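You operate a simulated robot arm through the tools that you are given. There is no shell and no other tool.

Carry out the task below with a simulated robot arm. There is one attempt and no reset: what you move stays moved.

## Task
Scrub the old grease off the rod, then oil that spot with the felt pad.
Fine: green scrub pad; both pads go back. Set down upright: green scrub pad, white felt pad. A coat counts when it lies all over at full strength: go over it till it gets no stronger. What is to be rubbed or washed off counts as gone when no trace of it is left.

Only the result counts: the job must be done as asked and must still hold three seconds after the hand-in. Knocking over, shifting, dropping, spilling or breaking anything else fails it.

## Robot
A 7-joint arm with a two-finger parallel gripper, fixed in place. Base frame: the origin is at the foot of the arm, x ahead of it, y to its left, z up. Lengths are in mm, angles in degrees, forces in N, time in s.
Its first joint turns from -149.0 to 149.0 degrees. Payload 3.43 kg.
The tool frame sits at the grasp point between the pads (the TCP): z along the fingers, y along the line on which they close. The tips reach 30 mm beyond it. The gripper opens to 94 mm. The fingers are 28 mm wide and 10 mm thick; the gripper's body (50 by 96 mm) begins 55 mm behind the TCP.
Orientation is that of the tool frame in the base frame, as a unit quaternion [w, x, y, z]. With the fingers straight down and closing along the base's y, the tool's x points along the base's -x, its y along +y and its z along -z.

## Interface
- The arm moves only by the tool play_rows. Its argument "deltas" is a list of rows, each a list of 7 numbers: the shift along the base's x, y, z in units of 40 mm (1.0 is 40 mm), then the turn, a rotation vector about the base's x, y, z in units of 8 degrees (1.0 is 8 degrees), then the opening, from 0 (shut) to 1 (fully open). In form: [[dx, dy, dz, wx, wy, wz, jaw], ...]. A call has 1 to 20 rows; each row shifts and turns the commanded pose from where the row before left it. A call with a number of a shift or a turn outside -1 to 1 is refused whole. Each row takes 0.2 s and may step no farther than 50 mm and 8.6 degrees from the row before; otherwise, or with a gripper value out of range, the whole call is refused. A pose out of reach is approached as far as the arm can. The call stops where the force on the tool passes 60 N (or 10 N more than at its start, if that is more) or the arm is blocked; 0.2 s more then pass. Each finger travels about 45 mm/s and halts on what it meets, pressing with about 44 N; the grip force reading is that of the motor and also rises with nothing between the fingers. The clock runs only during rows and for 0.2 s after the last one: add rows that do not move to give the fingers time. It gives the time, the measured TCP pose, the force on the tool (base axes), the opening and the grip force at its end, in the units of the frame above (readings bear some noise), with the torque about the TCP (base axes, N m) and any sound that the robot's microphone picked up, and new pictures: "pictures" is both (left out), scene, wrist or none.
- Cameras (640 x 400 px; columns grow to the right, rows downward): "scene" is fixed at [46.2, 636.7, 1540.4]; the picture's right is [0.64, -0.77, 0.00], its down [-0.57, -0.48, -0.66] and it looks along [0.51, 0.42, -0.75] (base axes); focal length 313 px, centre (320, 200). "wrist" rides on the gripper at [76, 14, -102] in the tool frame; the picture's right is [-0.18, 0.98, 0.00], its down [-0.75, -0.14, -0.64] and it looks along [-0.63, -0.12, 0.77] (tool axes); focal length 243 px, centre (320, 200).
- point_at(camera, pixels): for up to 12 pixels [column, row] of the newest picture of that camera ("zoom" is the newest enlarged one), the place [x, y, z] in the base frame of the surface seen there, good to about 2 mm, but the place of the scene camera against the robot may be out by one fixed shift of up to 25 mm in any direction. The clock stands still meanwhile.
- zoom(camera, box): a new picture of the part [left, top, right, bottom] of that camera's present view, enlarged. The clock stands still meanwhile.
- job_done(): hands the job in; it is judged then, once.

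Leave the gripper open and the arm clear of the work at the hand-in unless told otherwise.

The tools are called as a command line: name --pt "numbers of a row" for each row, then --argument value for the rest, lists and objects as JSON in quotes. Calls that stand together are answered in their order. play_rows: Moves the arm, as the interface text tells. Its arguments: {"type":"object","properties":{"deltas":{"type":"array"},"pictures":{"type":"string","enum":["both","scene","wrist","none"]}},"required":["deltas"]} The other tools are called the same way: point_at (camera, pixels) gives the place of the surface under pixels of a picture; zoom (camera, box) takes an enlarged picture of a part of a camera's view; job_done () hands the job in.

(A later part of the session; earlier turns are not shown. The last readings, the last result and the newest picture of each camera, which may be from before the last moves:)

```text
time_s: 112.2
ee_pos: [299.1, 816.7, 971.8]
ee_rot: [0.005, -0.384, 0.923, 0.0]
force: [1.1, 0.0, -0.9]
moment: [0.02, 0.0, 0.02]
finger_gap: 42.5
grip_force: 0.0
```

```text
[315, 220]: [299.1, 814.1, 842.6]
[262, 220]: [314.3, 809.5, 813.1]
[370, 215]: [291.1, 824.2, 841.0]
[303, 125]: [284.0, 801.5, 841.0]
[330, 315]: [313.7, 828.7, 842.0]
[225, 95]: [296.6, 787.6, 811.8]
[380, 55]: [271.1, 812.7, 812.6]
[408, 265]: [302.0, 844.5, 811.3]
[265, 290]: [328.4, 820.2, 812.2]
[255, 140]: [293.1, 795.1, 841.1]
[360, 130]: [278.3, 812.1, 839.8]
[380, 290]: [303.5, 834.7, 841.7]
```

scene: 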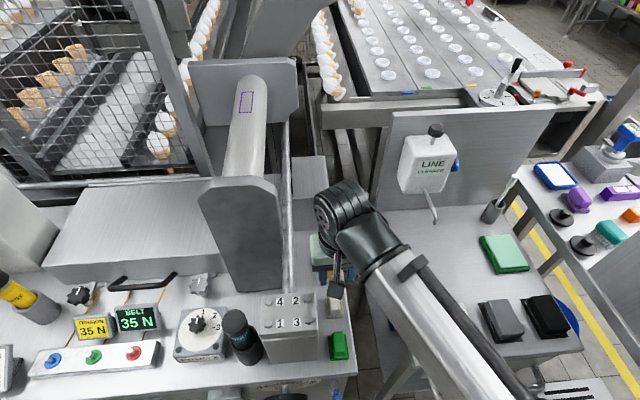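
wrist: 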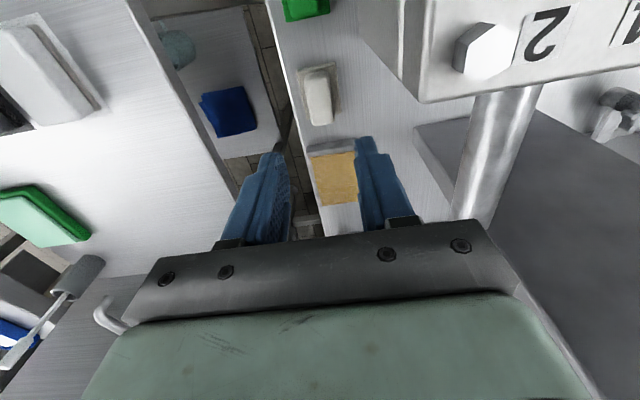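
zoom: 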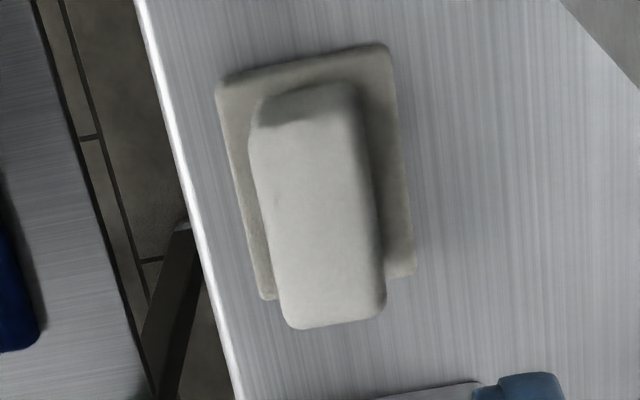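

The felt is centred at (298.9, 816.1) and the tool stands at (299.1, 816.7), well aligned. Descend to z≈858, then check.

play_rows --pt "0 -0.01 -0.95 0 0 0 0.45" --pt "0 0 -0.95 0 0 0 0.45" --pt "0 0 -0.95 0 0 0 0.45" --pt "0 0 0 0 0 0 0.45"

zoom --camera "wrist" --box '[220, 70, 420, 250]'

zoom --camera "scene" --box '[270, 250, 400, 370]'

```text
time_s: 113.2
ee_pos: [299.3, 816.5, 859.4]
ee_rot: [0.005, -0.384, 0.923, 0.0]
force: [0.0, 0.9, 0.0]
moment: [-0.01, 0.03, -0.03]
finger_gap: 42.2
grip_force: 0.0
```

scene: 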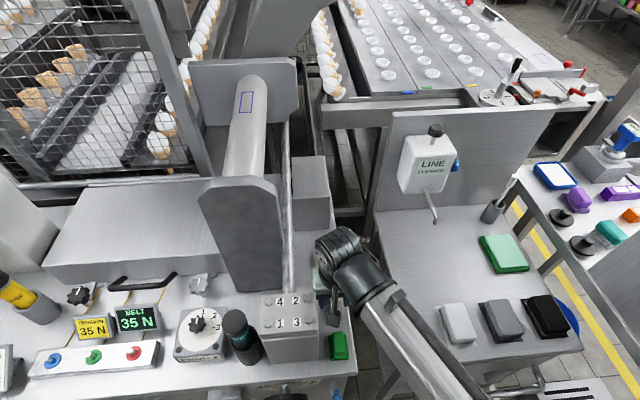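
wrist: 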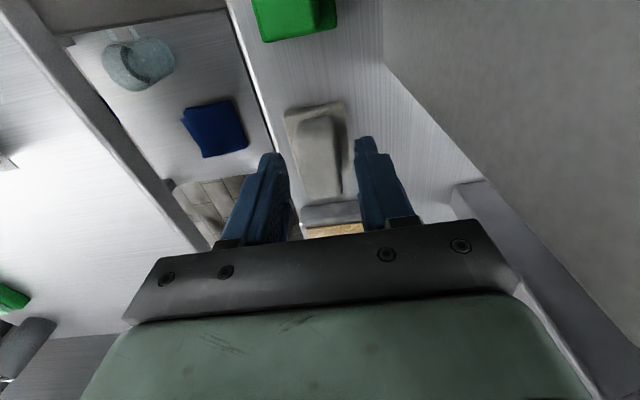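

```text
2.22 times, centred on (320, 160) of wrist
```

zoom: 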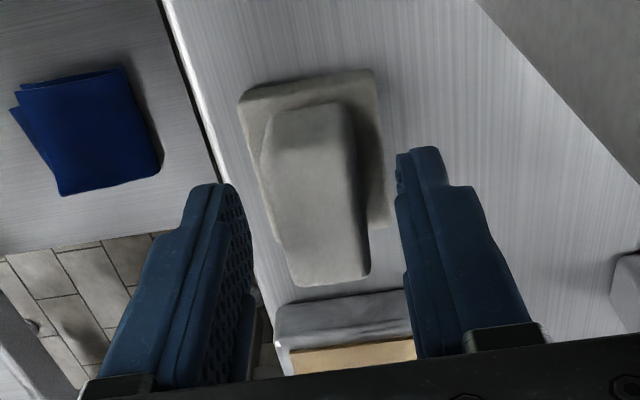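

```text
3.33 times, centred on (335, 310) of scene
```

zoom: 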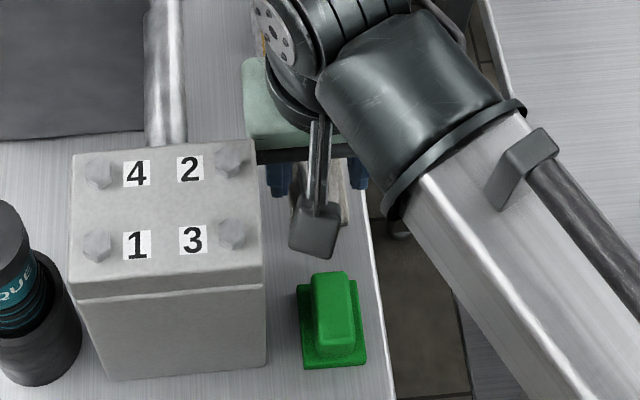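

The felt handle lies between the fingers and the camera housing clears the block. Down 13 mm, then close.

play_rows --pt "0 0 -0.2 0 0 0 0.45" --pt "0 0 -0.135 0 0 0 0.45" --pt "0 0 0 0 0 0 0.45" --pt "0 0 0 0 0 0 0.2" --pt "0 0 0 0 0 0 0" --pt "0 0 0 0 0 0 0" --pt "0 0 0 0 0 0 0"

```text
time_s: 114.8
ee_pos: [298.8, 816.4, 846.7]
ee_rot: [0.006, -0.383, 0.924, -0.001]
force: [0.2, 0.0, 11.0]
moment: [0.02, 0.21, 0.01]
finger_gap: 22.7
grip_force: 44.2
```

scene: 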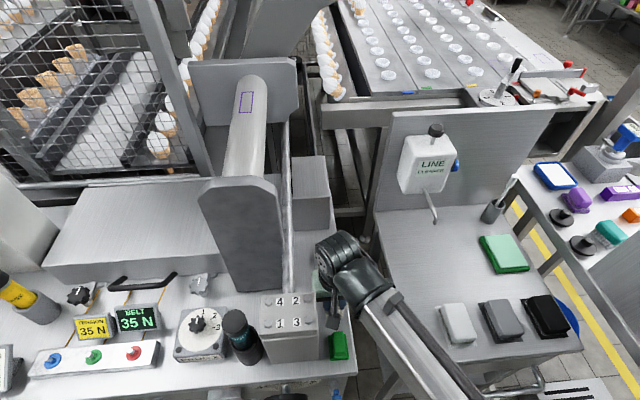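
wrist: 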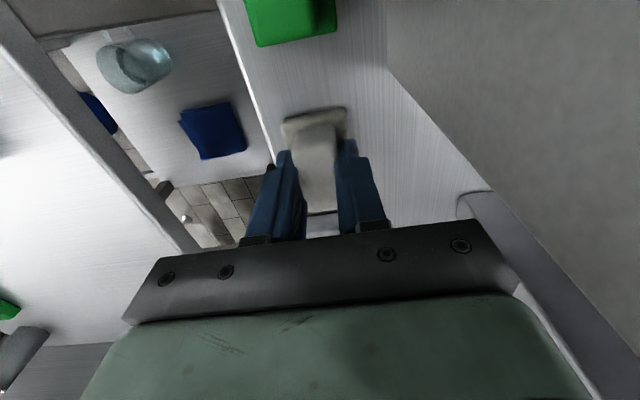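

Gripped at a gap of 22.7 mm. The 11 N upward suggests the tips rest lightly on the pad's base. Lift 25 mm and check.

play_rows --pt "0 0 0.3 0 0 0 0" --pt "0 0 0.35 0 0 0 0" --pt "0 0 0 0 0 0 0"

zoom --camera "wrist" --box '[220, 70, 420, 250]'

```text
time_s: 115.6
ee_pos: [299.6, 815.4, 872.3]
ee_rot: [0.005, -0.384, 0.923, -0.001]
force: [-0.4, 0.2, -0.9]
moment: [-0.01, 0.01, -0.02]
finger_gap: 22.7
grip_force: 44.1
```

scene: 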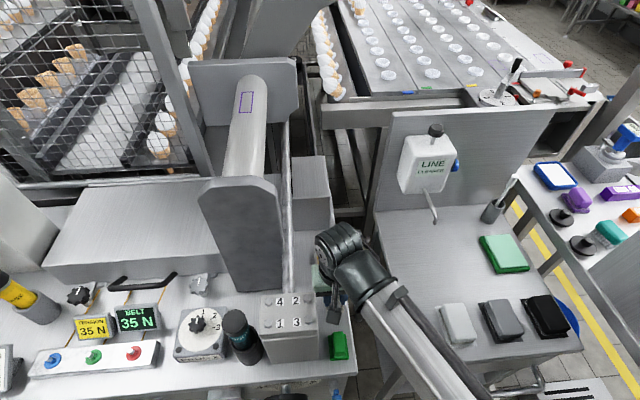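
wrist: 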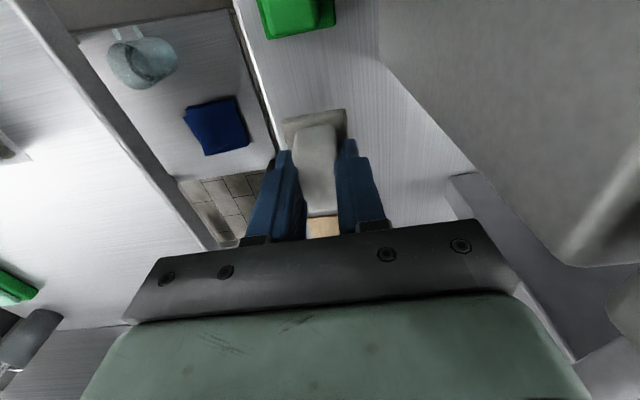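

```text
2.22 times, centred on (320, 160) of wrist
```

zoom: 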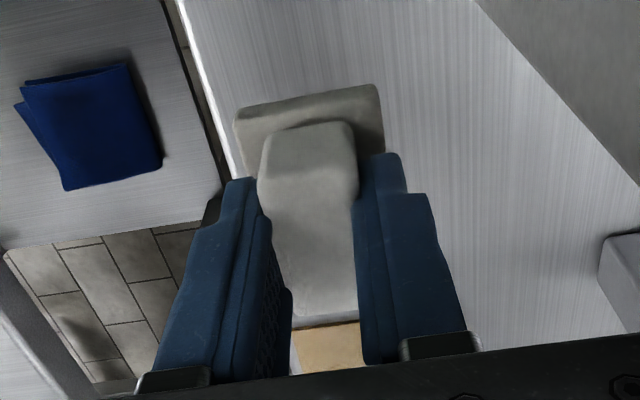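

The felt is level in the grip. Next I'll raise to z≈960 and carry it over the oil dish, centred at (373.1, 893.5).

play_rows --pt "0 0 0.9 0 0 0 0" --pt "0 0 0.9 0 0 0 0" --pt "0 0 0.4 0 0 0 0" --pt "0.613 0.647 0 0 0 0 0" --pt "0.613 0.647 0 0 0 0 0" --pt "0.613 0.657 0 0 0 0 0" --pt "0 0 0 0 0 0 0"

zoom --camera "wrist" --box '[220, 30, 420, 250]'

zoom --camera "scene" --box '[270, 220, 400, 340]'

```text
time_s: 117.2
ee_pos: [372.4, 895.1, 959.7]
ee_rot: [0.005, -0.383, 0.924, 0.0]
force: [-0.2, -1.1, -1.6]
moment: [0.0, 0.02, -0.01]
finger_gap: 22.6
grip_force: 44.2
```

scene: 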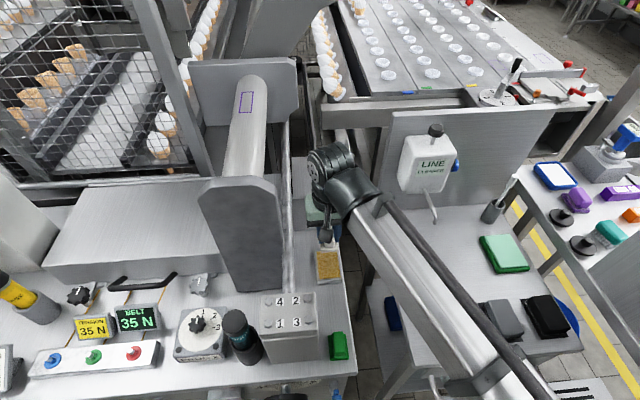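
wrist: 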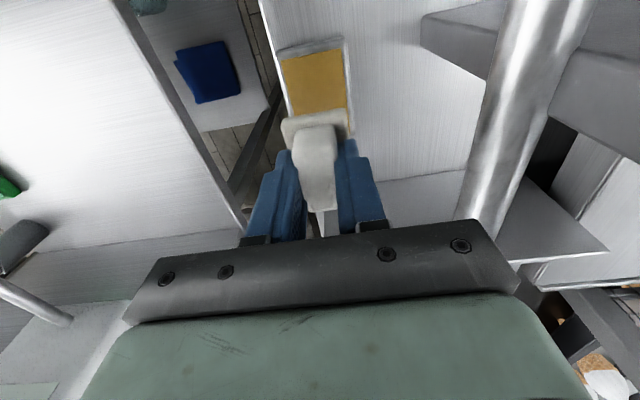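

```text
1.82 times, centred on (320, 140) of wrist
```

zoom: 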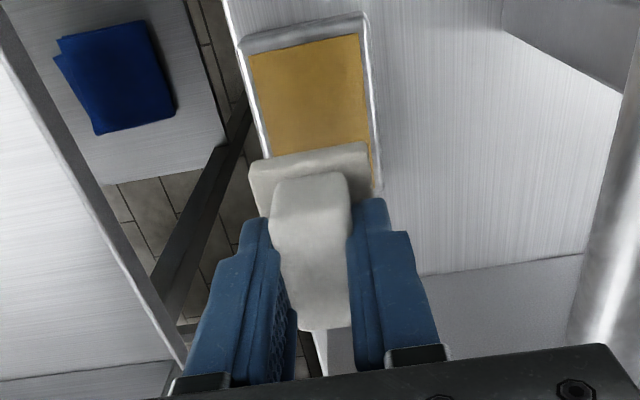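

```text
3.33 times, centred on (335, 280) of scene
```

zoom: 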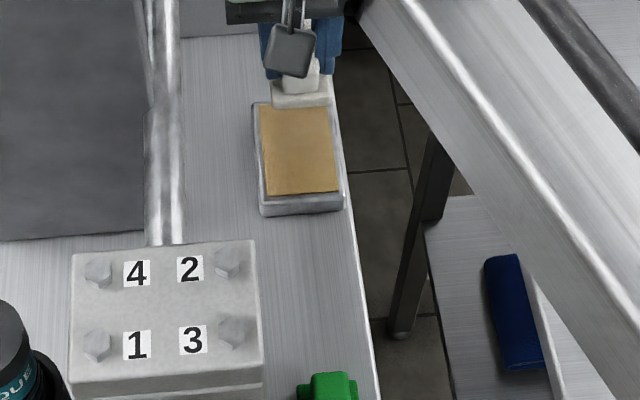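

I'll re-measure the visible amber area of the dish from here.

point_at --camera "wrist" --pixels '[[283, 63], [342, 51], [346, 105], [291, 110], [315, 80], [279, 55], [343, 40], [350, 110], [300, 70], [330, 95]]'

point_at --camera "scene" --pixels '[[315.5, 252], [335, 252], [337, 276], [316, 278], [325, 265]]'

```text
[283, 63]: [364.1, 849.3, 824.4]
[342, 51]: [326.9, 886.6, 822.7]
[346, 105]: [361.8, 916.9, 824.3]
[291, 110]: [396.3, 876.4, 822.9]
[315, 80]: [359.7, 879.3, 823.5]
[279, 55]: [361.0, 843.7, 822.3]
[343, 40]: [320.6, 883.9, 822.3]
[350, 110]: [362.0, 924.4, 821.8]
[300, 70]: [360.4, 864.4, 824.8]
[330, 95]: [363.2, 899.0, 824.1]
```

```text
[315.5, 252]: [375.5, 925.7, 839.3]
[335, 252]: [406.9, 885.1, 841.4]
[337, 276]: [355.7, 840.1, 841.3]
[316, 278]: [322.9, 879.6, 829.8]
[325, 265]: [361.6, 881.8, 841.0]
```

The amber area spans u 858–935 and v −343 to −396, and the pad is centred over it. Lower to about 5 mm above it.

play_rows --pt "0 0 -0.7 0 0 0 0" --pt "0 0 -0.7 0 0 0 0" --pt "0 0 -0.67 0 0 0 0" --pt "0 0 0 0 0 0 0" --pictures "wrist"

play_rows --pt "0 0 -0.04 0 0 0 0" --pt "0 0 -0.04 0 0 0 0" --pt "0 0 -0.025 0 0 0 0" --pt "0 0 0 0 0 0 0" --pictures "wrist"

```text
time_s: 118.2
ee_pos: [371.1, 894.5, 876.6]
ee_rot: [0.005, -0.383, 0.924, -0.001]
force: [0.0, 0.9, -1.1]
moment: [0.01, -0.04, 0.02]
finger_gap: 22.6
grip_force: 43.1
```

wrist: 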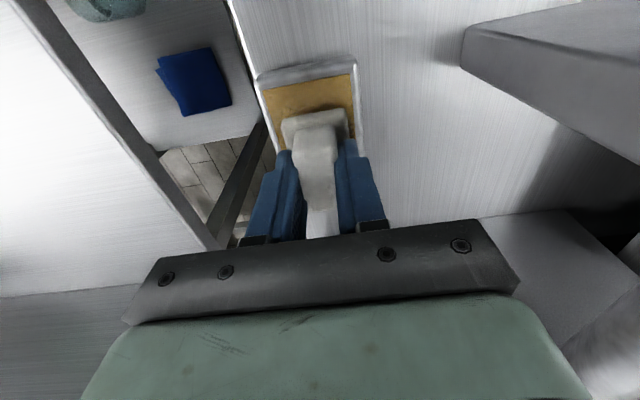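

```text
time_s: 119.2
ee_pos: [371.3, 894.7, 872.0]
ee_rot: [0.006, -0.384, 0.923, -0.001]
force: [0.6, -0.6, 0.2]
moment: [-0.02, 0.02, 0.04]
finger_gap: 22.5
grip_force: 44.2
```

wrist: 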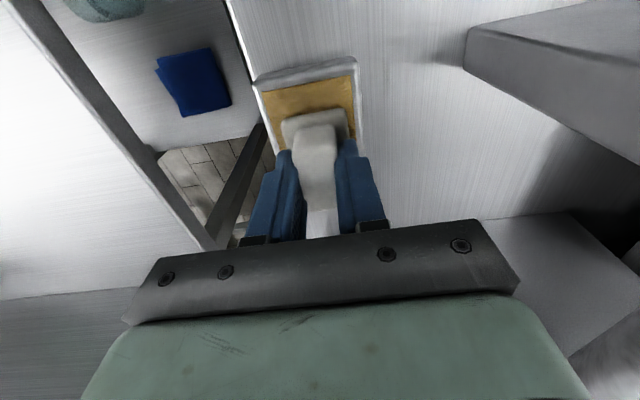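

No contact yet at z=872. Continue in 1 mm steps.

play_rows --pt "0 0 -0.025 0 0 0 0" --pt "0 0 0 0 0 0 0" --pictures "none"

play_rows --pt "0 0 -0.025 0 0 0 0" --pt "0 0 0 0 0 0 0" --pictures "none"

play_rows --pt "0 0 -0.025 0 0 0 0" --pt "0 0 0 0 0 0 0" --pictures "wrist"

```text
time_s: 119.8
ee_pos: [371.8, 893.7, 870.2]
ee_rot: [0.005, -0.384, 0.923, 0.0]
force: [-0.8, -0.4, 0.5]
moment: [0.03, -0.02, 0.01]
finger_gap: 22.6
grip_force: 43.7
```

```text
time_s: 120.4
ee_pos: [371.7, 893.9, 870.5]
ee_rot: [0.005, -0.383, 0.924, -0.001]
force: [0.6, 0.2, 5.0]
moment: [0.02, 0.22, -0.03]
finger_gap: 22.5
grip_force: 44.0
```

```text
time_s: 121.0
ee_pos: [372.3, 893.8, 871.9]
ee_rot: [0.006, -0.383, 0.924, -0.001]
force: [-0.2, 1.4, 19.7]
moment: [-0.01, 0.29, -0.02]
finger_gap: 22.5
grip_force: 44.2
```

wrist: 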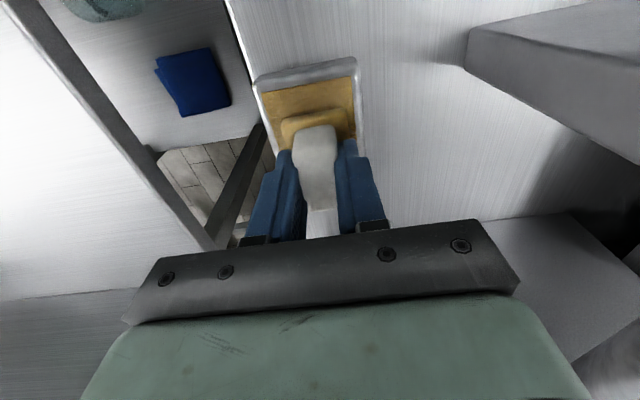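

Contact is made at 20 N, and the felt's base has taken on the amber oil colour. I'll hold for a second, then lift and look.

play_rows --pt "0 0 0 0 0 0 0" --pt "0 0 0 0 0 0 0" --pt "0 0 0 0 0 0 0" --pt "0 0 0 0 0 0 0" --pt "0 0 0.1 0 0 0 0" --pt "0 0 0.5 0 0 0 0" --pt "0 0 0.9 0 0 0 0" --pt "0 0 0.9 0 0 0 0" --pt "0 0 0 0 0 0 0"

zoom --camera "wrist" --box '[220, 30, 420, 250]'

zoom --camera "scene" --box '[290, 220, 370, 300]'

```text
time_s: 123.0
ee_pos: [372.3, 893.4, 966.4]
ee_rot: [0.005, -0.384, 0.923, -0.001]
force: [0.3, -0.2, -1.0]
moment: [-0.01, 0.0, 0.02]
finger_gap: 22.8
grip_force: 44.1
```

scene: 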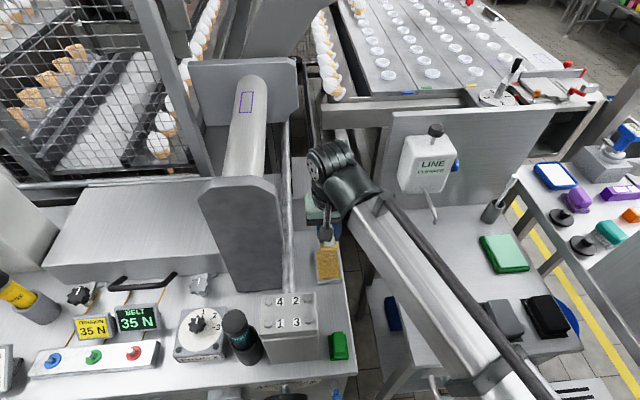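
wrist: 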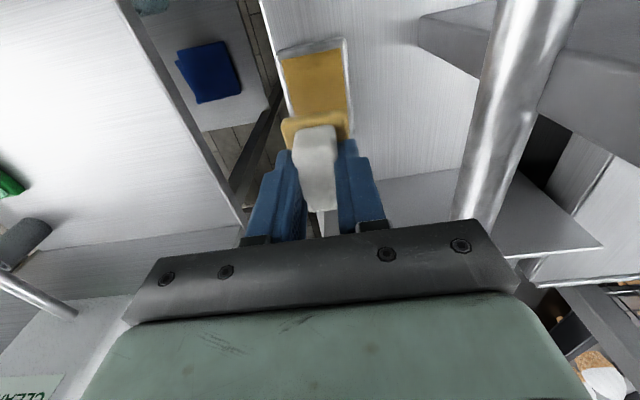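

```text
1.82 times, centred on (320, 140) of wrist
```

zoom: 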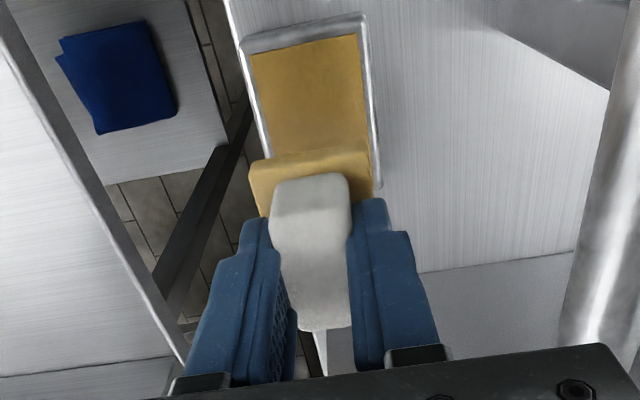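

```text
5.00 times, centred on (330, 260) of scene
```

zoom: 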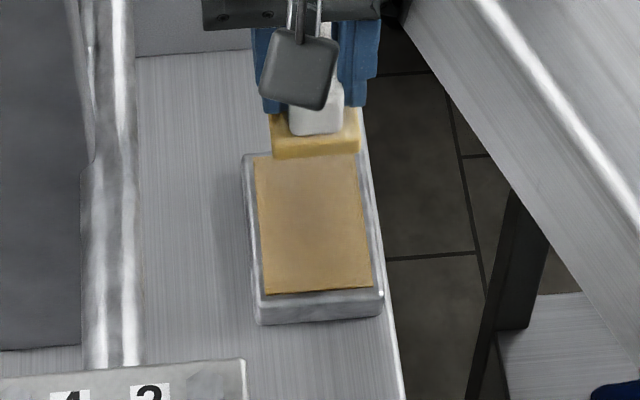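

The felt's base is fully amber and the dish hasn't moved. Next I'll raise, roll the tool 45° toward the patch's facing, and move to about 60 mm off the rod at the spot.

play_rows --pt "0 0 0.8 0 0 0 0" --pt "0 0 0.8 0 0 0 0" --pt "0 0 0.6 0 0 0 0" --pt "0.27 0.319 0 0.663 0.663 0 0" --pt "0.27 0.319 0 0.663 0.663 0 0" --pt "0.27 0.319 0 0.663 0.663 0 0" --pt "0.27 0.319 0 0.663 0.663 0 0" --pt "0.27 0.319 0 0.663 0.663 0 0" --pt "0.27 0.319 0 0.663 0.663 0 0" --pt "0 0 -0.3 0 0 0 0" --pt "0 0 0 0 0 0 0"

zoom --camera "wrist" --box '[220, 0, 420, 160]'

```text
time_s: 125.4
ee_pos: [436.1, 970.1, 1041.9]
ee_rot: [-0.142, -0.354, 0.854, 0.353]
force: [1.0, -0.6, -0.2]
moment: [0.02, 0.01, 0.01]
finger_gap: 22.9
grip_force: 43.9
```

scene: 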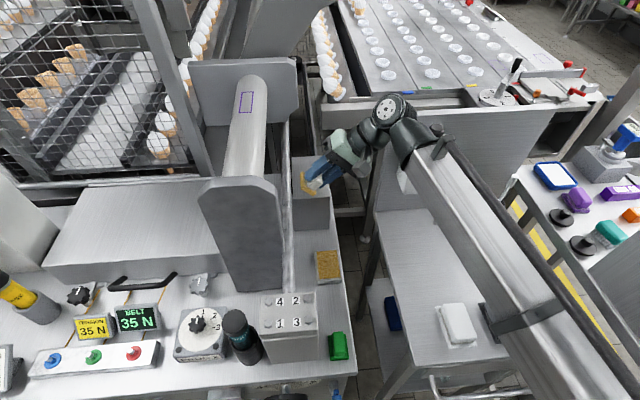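
wrist: 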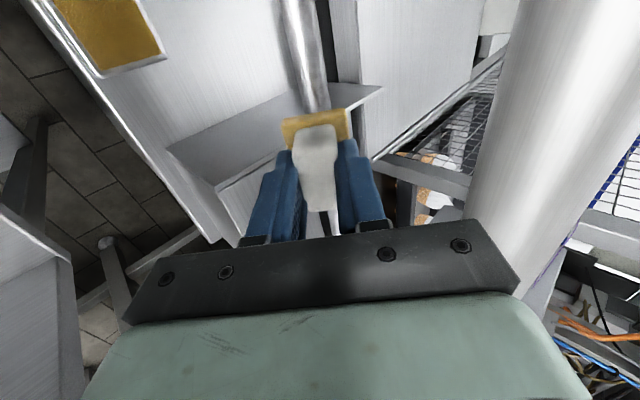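

```text
2.50 times, centred on (320, 80) of wrist
```

zoom: 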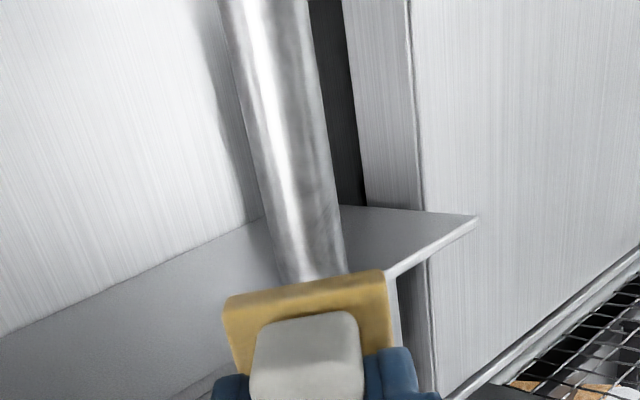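

The pad faces the rod at about 60 mm. Approach 45 mm along the normal.

play_rows --pt "-0.2725 0.2725 -0.41 0 0 0 0" --pt "-0.2725 0.2725 -0.41 0 0 0 0" --pt "0 0 0 0 0 0 0"

zoom --camera "wrist" --box '[220, 0, 420, 160]'

zoom --camera "scene" --box '[250, 140, 370, 260]'

```text
time_s: 126.2
ee_pos: [414.8, 994.1, 1008.9]
ee_rot: [-0.142, -0.353, 0.855, 0.353]
force: [0.6, -0.1, 0.2]
moment: [-0.02, 0.04, -0.01]
finger_gap: 23.0
grip_force: 43.9
```

scene: 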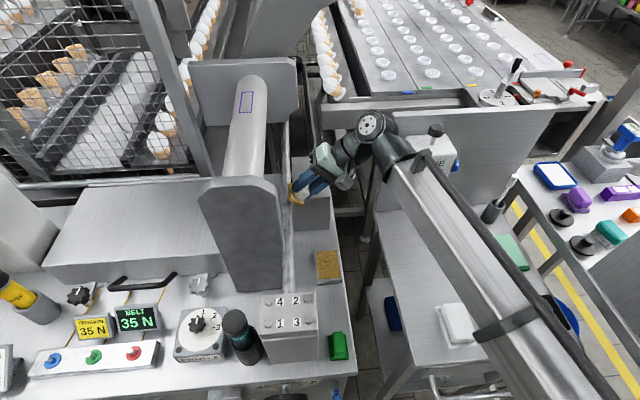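
wrist: 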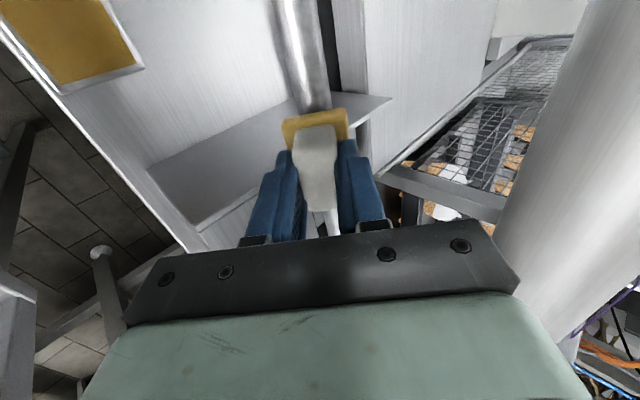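

```text
2.50 times, centred on (320, 80) of wrist
```

zoom: 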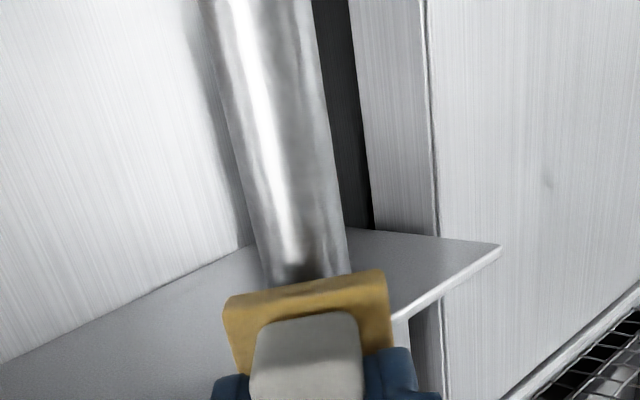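

```text
3.33 times, centred on (310, 200) of scene
```

zoom: 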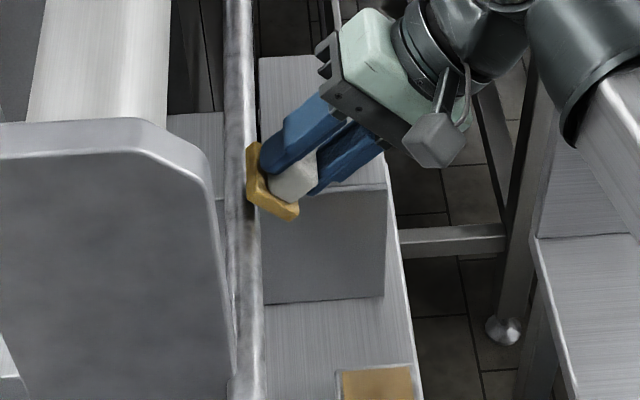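

About 15 mm left. I'll move 11 mm in, then 1 mm steps.

play_rows --pt "-0.07 0.07 -0.1 0 0 0 0" --pt "-0.07 0.07 -0.1 0 0 0 0" --pt "0 0 0 0 0 0 0" --pictures "none"

play_rows --pt "-0.0125 0.0125 -0.0177 0 0 0 0" --pt "-0.0125 0.0125 -0.0177 0 0 0 0" --pt "0 0 0 0 0 0 0" --pictures "none"

play_rows --pt "-0.0125 0.0125 -0.0177 0 0 0 0" --pt "0 0 0 0 0 0 0" --pictures "none"

play_rows --pt "-0.0125 0.0125 -0.0177 0 0 0 0" --pt "0 0 0 0 0 0 0" --pictures "wrist"

```text
time_s: 127.0
ee_pos: [408.3, 998.1, 1000.5]
ee_rot: [-0.141, -0.353, 0.854, 0.354]
force: [0.0, -1.1, 0.2]
moment: [-0.01, 0.03, 0.0]
finger_gap: 22.8
grip_force: 43.9
```

```text
time_s: 127.8
ee_pos: [408.2, 1000.3, 999.3]
ee_rot: [-0.143, -0.352, 0.855, 0.353]
force: [0.2, 0.3, -0.8]
moment: [-0.03, 0.0, 0.01]
finger_gap: 22.6
grip_force: 43.7
```

```text
time_s: 128.4
ee_pos: [407.8, 999.6, 998.5]
ee_rot: [-0.141, -0.353, 0.855, 0.353]
force: [0.1, 0.5, -0.6]
moment: [0.02, 0.02, -0.01]
finger_gap: 22.9
grip_force: 43.1
```

```text
time_s: 129.0
ee_pos: [406.8, 1000.3, 997.8]
ee_rot: [-0.141, -0.354, 0.855, 0.353]
force: [3.1, -1.8, 4.6]
moment: [-0.03, 0.05, 0.04]
finger_gap: 22.6
grip_force: 43.5
```

wrist: 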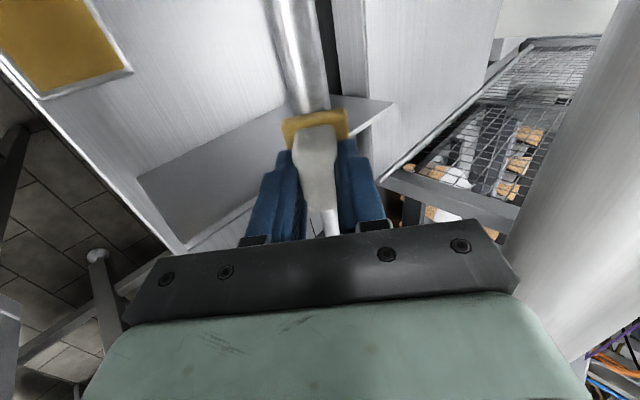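

Contact at about 6 N with the pad centred on the spot. I'll press 1 mm more and stroke ±20 mm along the rod.

play_rows --pt "0.105 0.131 -0.0177 0 0 0 0" --pt "0.118 0.118 0 0 0 0 0" --pt "0.118 0.118 0 0 0 0 0" --pt "-0.118 -0.118 0 0 0 0 0" --pt "-0.118 -0.118 0 0 0 0 0" --pt "-0.118 -0.118 0 0 0 0 0" --pt "-0.118 -0.118 0 0 0 0 0" --pt "-0.118 -0.118 0 0 0 0 0" --pt "-0.118 -0.118 0 0 0 0 0" --pt "0.118 0.118 0 0 0 0 0" --pt "0.118 0.118 0 0 0 0 0" --pt "0.118 0.118 0 0 0 0 0" --pt "0.118 0.118 0 0 0 0 0" --pt "0.118 0.118 0 0 0 0 0" --pt "0.118 0.118 0 0 0 0 0" --pictures "wrist"

zoom --camera "wrist" --box '[220, 0, 420, 160]'

```text
time_s: 132.2
ee_pos: [421.0, 1013.2, 999.2]
ee_rot: [-0.141, -0.353, 0.855, 0.353]
force: [3.5, -11.8, 10.4]
moment: [-0.14, 0.14, 0.16]
finger_gap: 22.7
grip_force: 43.5
```

wrist: 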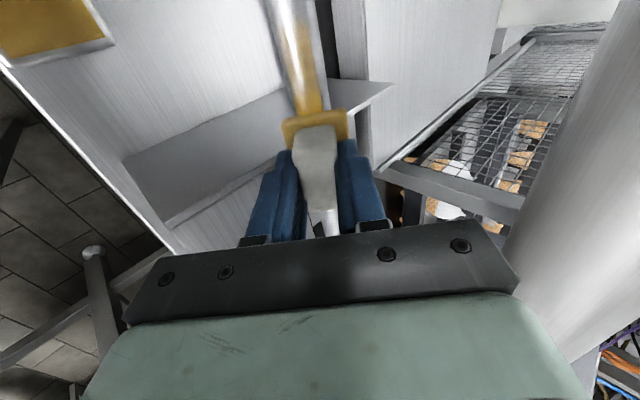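

```text
2.50 times, centred on (320, 80) of wrist
```

zoom: 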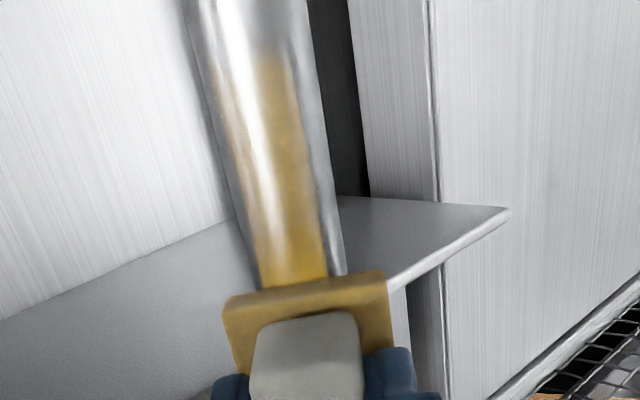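

The oil goes on as an amber band over the old spot's place. I'll keep stroking until it gets no stronger.

play_rows --pt "-0.118 -0.118 0 0 0 0 0" --pt "-0.118 -0.118 0 0 0 0 0" --pt "-0.118 -0.118 0 0 0 0 0" --pt "-0.118 -0.118 0 0 0 0 0" --pt "-0.118 -0.118 0 0 0 0 0" --pt "-0.118 -0.118 0 0 0 0 0" --pt "-0.118 -0.118 0 0 0 0 0" --pt "0.118 0.118 0 0 0 0 0" --pt "0.118 0.118 0 0 0 0 0" --pt "0.118 0.118 0 0 0 0 0" --pt "0.118 0.118 0 0 0 0 0" --pt "0.118 0.118 0 0 0 0 0" --pt "0.118 0.118 0 0 0 0 0" --pt "0.118 0.118 0 0 0 0 0" --pictures "wrist"

zoom --camera "wrist" --box '[220, 0, 420, 160]'

play_rows --pt "-0.118 -0.118 0 0 0 0 0" --pt "-0.118 -0.118 0 0 0 0 0" --pt "-0.118 -0.118 0 0 0 0 0" --pt "-0.118 -0.118 0 0 0 0 0" --pt "-0.118 -0.118 0 0 0 0 0" --pt "-0.118 -0.118 0 0 0 0 0" --pt "-0.118 -0.118 0 0 0 0 0" --pt "0.118 0.118 0 0 0 0 0" --pt "0.118 0.118 0 0 0 0 0" --pt "0.118 0.118 0 0 0 0 0" --pt "0.118 0.118 0 0 0 0 0" --pt "0.118 0.118 0 0 0 0 0" --pt "0.118 0.118 0 0 0 0 0" --pt "0.118 0.118 0 0 0 0 0" --pictures "wrist"

zoom --camera "wrist" --box '[220, 0, 420, 160]'

```text
time_s: 135.2
ee_pos: [420.9, 1014.4, 997.6]
ee_rot: [-0.141, -0.353, 0.855, 0.353]
force: [3.0, -11.9, 10.3]
moment: [-0.21, 0.11, 0.19]
finger_gap: 22.5
grip_force: 44.1
```

wrist: 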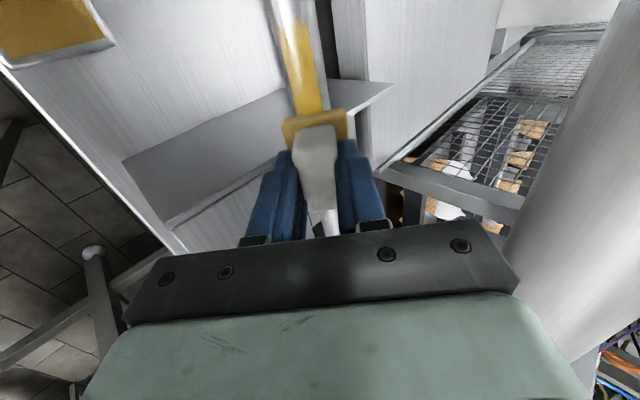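

```text
2.50 times, centred on (320, 80) of wrist
```

zoom: 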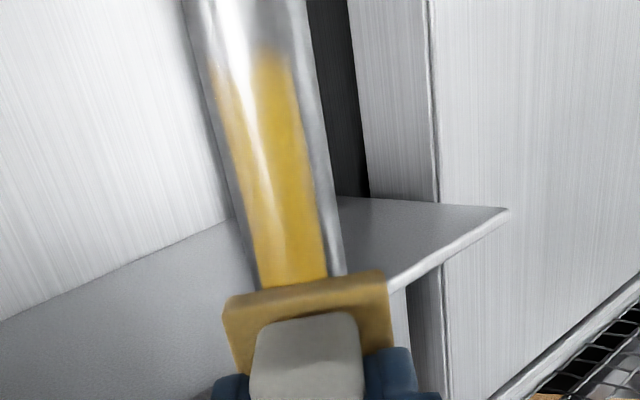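

```text
time_s: 138.2
ee_pos: [421.0, 1014.6, 999.2]
ee_rot: [-0.14, -0.353, 0.855, 0.353]
force: [2.9, -12.0, 11.3]
moment: [-0.19, 0.14, 0.22]
finger_gap: 22.6
grip_force: 43.9
```

wrist: 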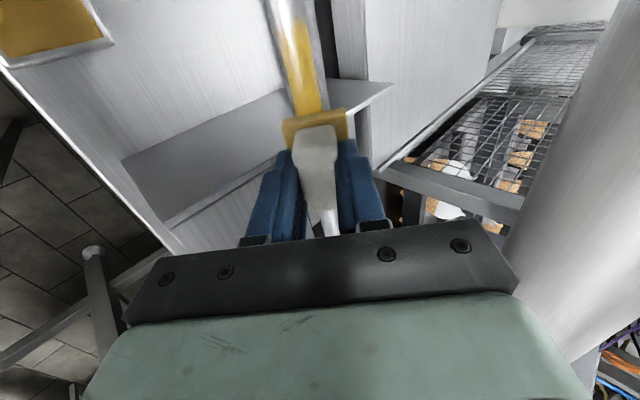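

```text
2.50 times, centred on (320, 80) of wrist
```

zoom: 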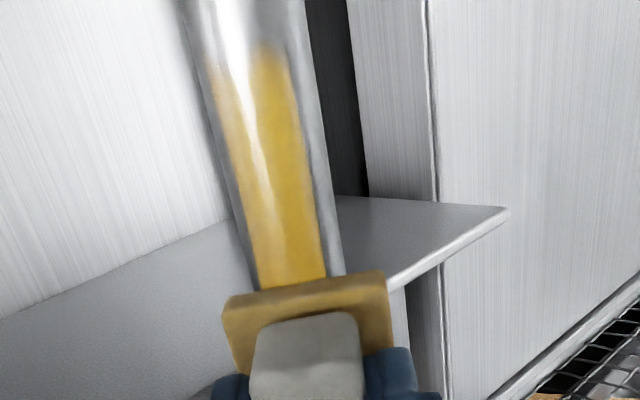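

The coat is getting stronger and evener. The band's edges are softer, so I'll roll the pad about 16° around the rod (still touching) to go over the lower edge, then stroke back and forth there.

play_rows --pt "0.0484 -0.0484 -0.0733 0.3536 0.3536 0 0" --pt "0.0445 -0.0445 -0.078 0.3536 0.3536 0 0" --pt "0.0408 -0.0408 -0.0823 0.3536 0.3536 0 0" --pt "0.0364 -0.0364 -0.086 0.3536 0.3536 0 0" --pt "0 0 0 0 0 0 0" --pictures "wrist"

zoom --camera "scene" --box '[250, 140, 370, 260]'

```text
time_s: 139.4
ee_pos: [429.1, 1007.4, 984.9]
ee_rot: [-0.189, -0.328, 0.797, 0.47]
force: [11.7, -8.2, 14.8]
moment: [0.17, 0.16, -0.01]
finger_gap: 22.6
grip_force: 43.7
```

wrist: 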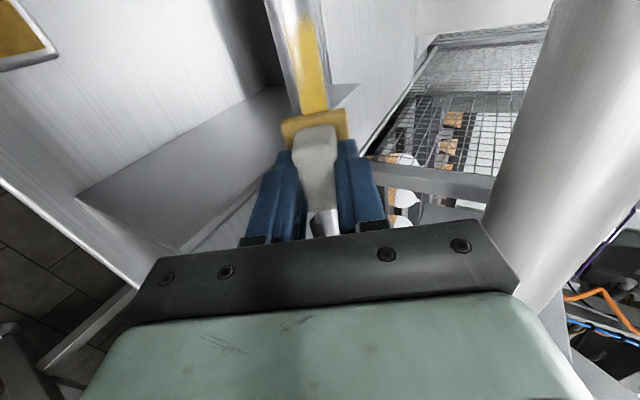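

```text
3.33 times, centred on (310, 200) of scene
```

zoom: 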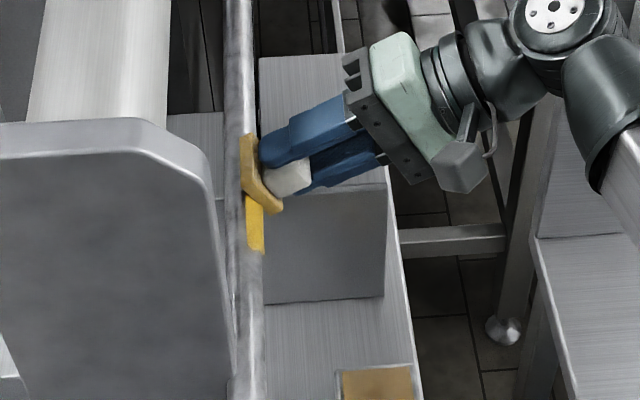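

The force is about 20 N along the new normal, which is fine. Strokes at this roll: 47 mm back and forth.

play_rows --pt "-0.118 -0.118 0 0 0 0 0" --pt "-0.118 -0.118 0 0 0 0 0" --pt "-0.118 -0.118 0 0 0 0 0" --pt "-0.118 -0.118 0 0 0 0 0" --pt "-0.118 -0.118 0 0 0 0 0" --pt "-0.118 -0.118 0 0 0 0 0" --pt "-0.118 -0.118 0 0 0 0 0" --pt "0.118 0.118 0 0 0 0 0" --pt "0.118 0.118 0 0 0 0 0" --pt "0.118 0.118 0 0 0 0 0" --pt "0.118 0.118 0 0 0 0 0" --pt "0.118 0.118 0 0 0 0 0" --pt "0.118 0.118 0 0 0 0 0" --pt "0.118 0.118 0 0 0 0 0" --pictures "wrist"

zoom --camera "wrist" --box '[220, 0, 420, 160]'

play_rows --pt "-0.118 -0.118 0 0 0 0 0" --pt "-0.118 -0.118 0 0 0 0 0" --pt "-0.118 -0.118 0 0 0 0 0" --pt "-0.118 -0.118 0 0 0 0 0" --pt "-0.118 -0.118 0 0 0 0 0" --pt "-0.118 -0.118 0 0 0 0 0" --pt "-0.118 -0.118 0 0 0 0 0" --pt "0.118 0.118 0 0 0 0 0" --pt "0.118 0.118 0 0 0 0 0" --pt "0.118 0.118 0 0 0 0 0" --pt "0.118 0.118 0 0 0 0 0" --pt "0.118 0.118 0 0 0 0 0" --pt "0.118 0.118 0 0 0 0 0" --pt "0.118 0.118 0 0 0 0 0" --pictures "wrist"

zoom --camera "wrist" --box '[220, 0, 420, 160]'

```text
time_s: 142.4
ee_pos: [428.5, 1008.5, 985.4]
ee_rot: [-0.189, -0.329, 0.798, 0.469]
force: [7.7, -21.9, 11.7]
moment: [-0.21, 0.16, 0.41]
finger_gap: 22.9
grip_force: 43.8
```

wrist: 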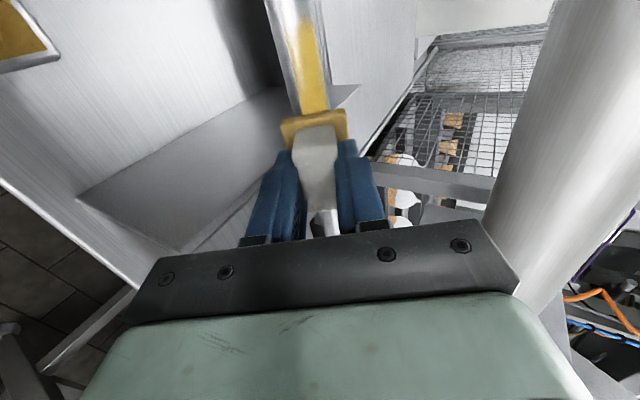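

```text
2.50 times, centred on (320, 80) of wrist
```

zoom: 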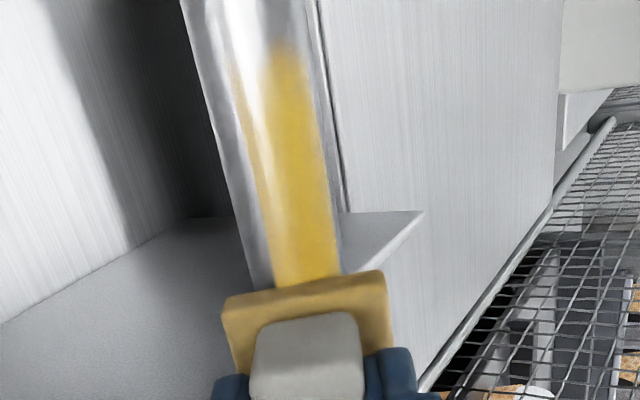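

```text
time_s: 145.4
ee_pos: [427.8, 1006.6, 985.2]
ee_rot: [-0.189, -0.329, 0.798, 0.469]
force: [8.7, -22.8, 10.7]
moment: [-0.24, 0.16, 0.44]
finger_gap: 22.8
grip_force: 44.0
```

wrist: 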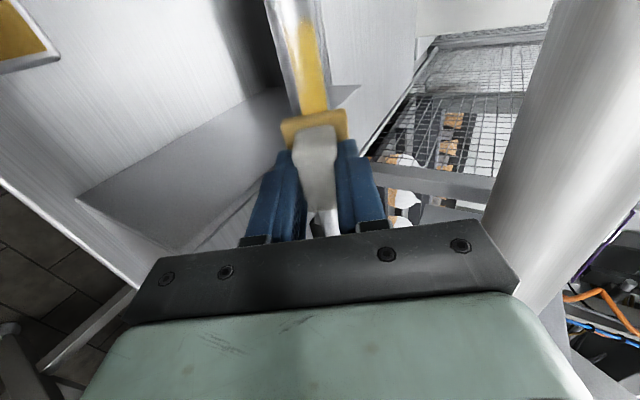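

```text
2.50 times, centred on (320, 80) of wrist
```

zoom: 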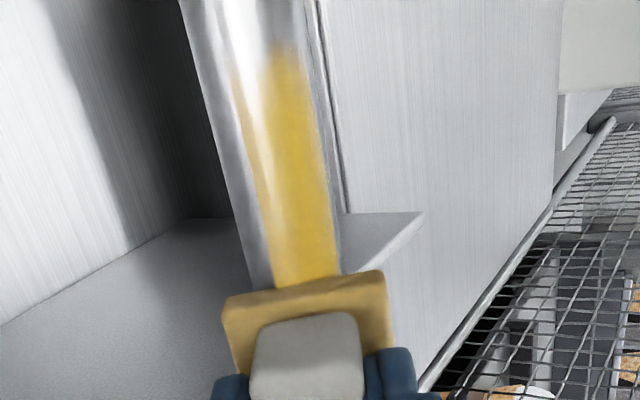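

The band covers the whole width now. I'll roll the other way to about 29° to go over the upper edge, then stroke there too.

play_rows --pt "-0.0364 0.0364 0.086 -0.3536 -0.3536 0 0" --pt "-0.0408 0.0408 0.0823 -0.3536 -0.3536 0 0" --pt "-0.0445 0.0445 0.078 -0.3536 -0.3536 0 0" --pt "-0.0484 0.0484 0.0733 -0.3536 -0.3536 0 0" --pt "-0.0518 0.0518 0.0685 -0.3536 -0.3536 0 0" --pt "-0.0552 0.0552 0.063 -0.3536 -0.3536 0 0" --pt "-0.0582 0.0582 0.0578 -0.3536 -0.3536 0 0" --pt "-0.0608 0.0608 0.0515 -0.3536 -0.3536 0 0" --pt "0 0 0 0 0 0 0" --pictures "wrist"

```text
time_s: 147.4
ee_pos: [411.3, 1024.8, 1008.2]
ee_rot: [-0.091, -0.371, 0.895, 0.231]
force: [7.2, -2.1, 11.0]
moment: [0.03, -0.08, -0.08]
finger_gap: 22.9
grip_force: 43.5
```

wrist: 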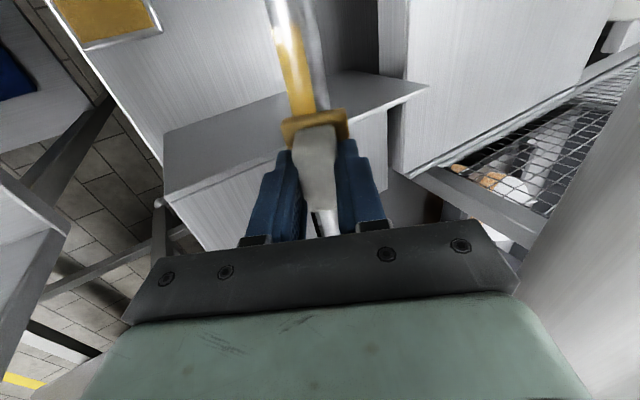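

About 13 N at this roll. Strokes here.

play_rows --pt "-0.118 -0.118 0 0 0 0 0" --pt "-0.118 -0.118 0 0 0 0 0" --pt "-0.118 -0.118 0 0 0 0 0" --pt "-0.118 -0.118 0 0 0 0 0" --pt "-0.118 -0.118 0 0 0 0 0" --pt "-0.118 -0.118 0 0 0 0 0" --pt "-0.118 -0.118 0 0 0 0 0" --pt "0.118 0.118 0 0 0 0 0" --pt "0.118 0.118 0 0 0 0 0" --pt "0.118 0.118 0 0 0 0 0" --pt "0.118 0.118 0 0 0 0 0" --pt "0.118 0.118 0 0 0 0 0" --pt "0.118 0.118 0 0 0 0 0" --pt "0.118 0.118 0 0 0 0 0" --pictures "none"

play_rows --pt "-0.118 -0.118 0 0 0 0 0" --pt "-0.118 -0.118 0 0 0 0 0" --pt "-0.118 -0.118 0 0 0 0 0" --pt "-0.118 -0.118 0 0 0 0 0" --pt "-0.118 -0.118 0 0 0 0 0" --pt "-0.118 -0.118 0 0 0 0 0" --pt "-0.118 -0.118 0 0 0 0 0" --pt "0.118 0.118 0 0 0 0 0" --pt "0.118 0.118 0 0 0 0 0" --pt "0.118 0.118 0 0 0 0 0" --pt "0.118 0.118 0 0 0 0 0" --pt "0.118 0.118 0 0 0 0 0" --pt "0.118 0.118 0 0 0 0 0" --pt "0.118 0.118 0 0 0 0 0" --pictures "wrist"

zoom --camera "wrist" --box '[220, 0, 420, 160]'

zoom --camera "scene" --box '[270, 170, 330, 230]'

```text
time_s: 150.4
ee_pos: [412.4, 1024.0, 1007.7]
ee_rot: [-0.092, -0.371, 0.895, 0.231]
force: [0.0, -5.2, 9.2]
moment: [-0.17, 0.18, 0.11]
finger_gap: 22.9
grip_force: 43.5
```

```text
time_s: 153.4
ee_pos: [411.2, 1023.0, 1007.2]
ee_rot: [-0.09, -0.371, 0.895, 0.231]
force: [0.3, -7.6, 10.2]
moment: [-0.21, 0.2, 0.13]
finger_gap: 22.8
grip_force: 44.1
```

wrist: 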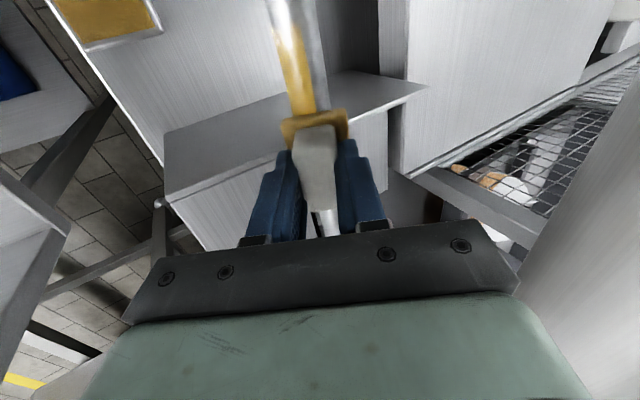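

```text
2.50 times, centred on (320, 80) of wrist
```

zoom: 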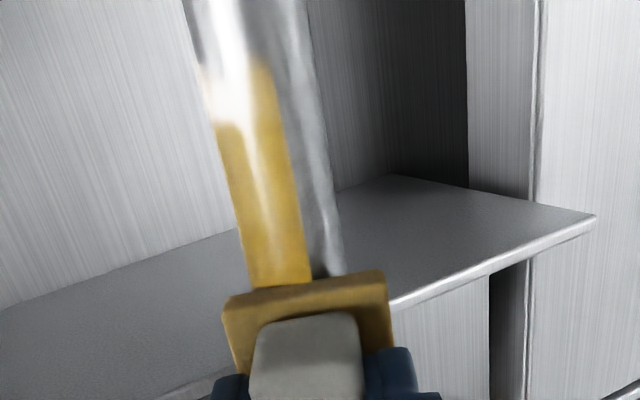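

```text
6.67 times, centred on (300, 200) of scene
```

zoom: 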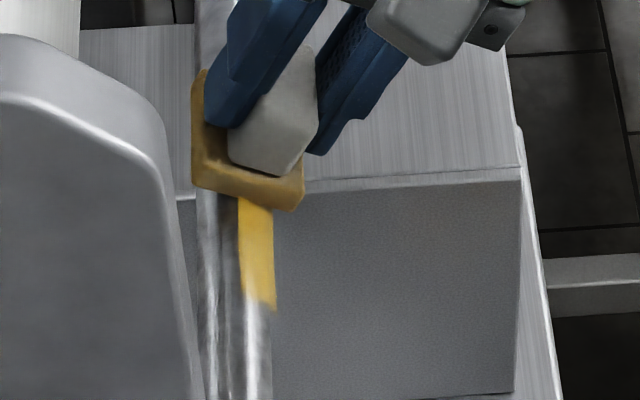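

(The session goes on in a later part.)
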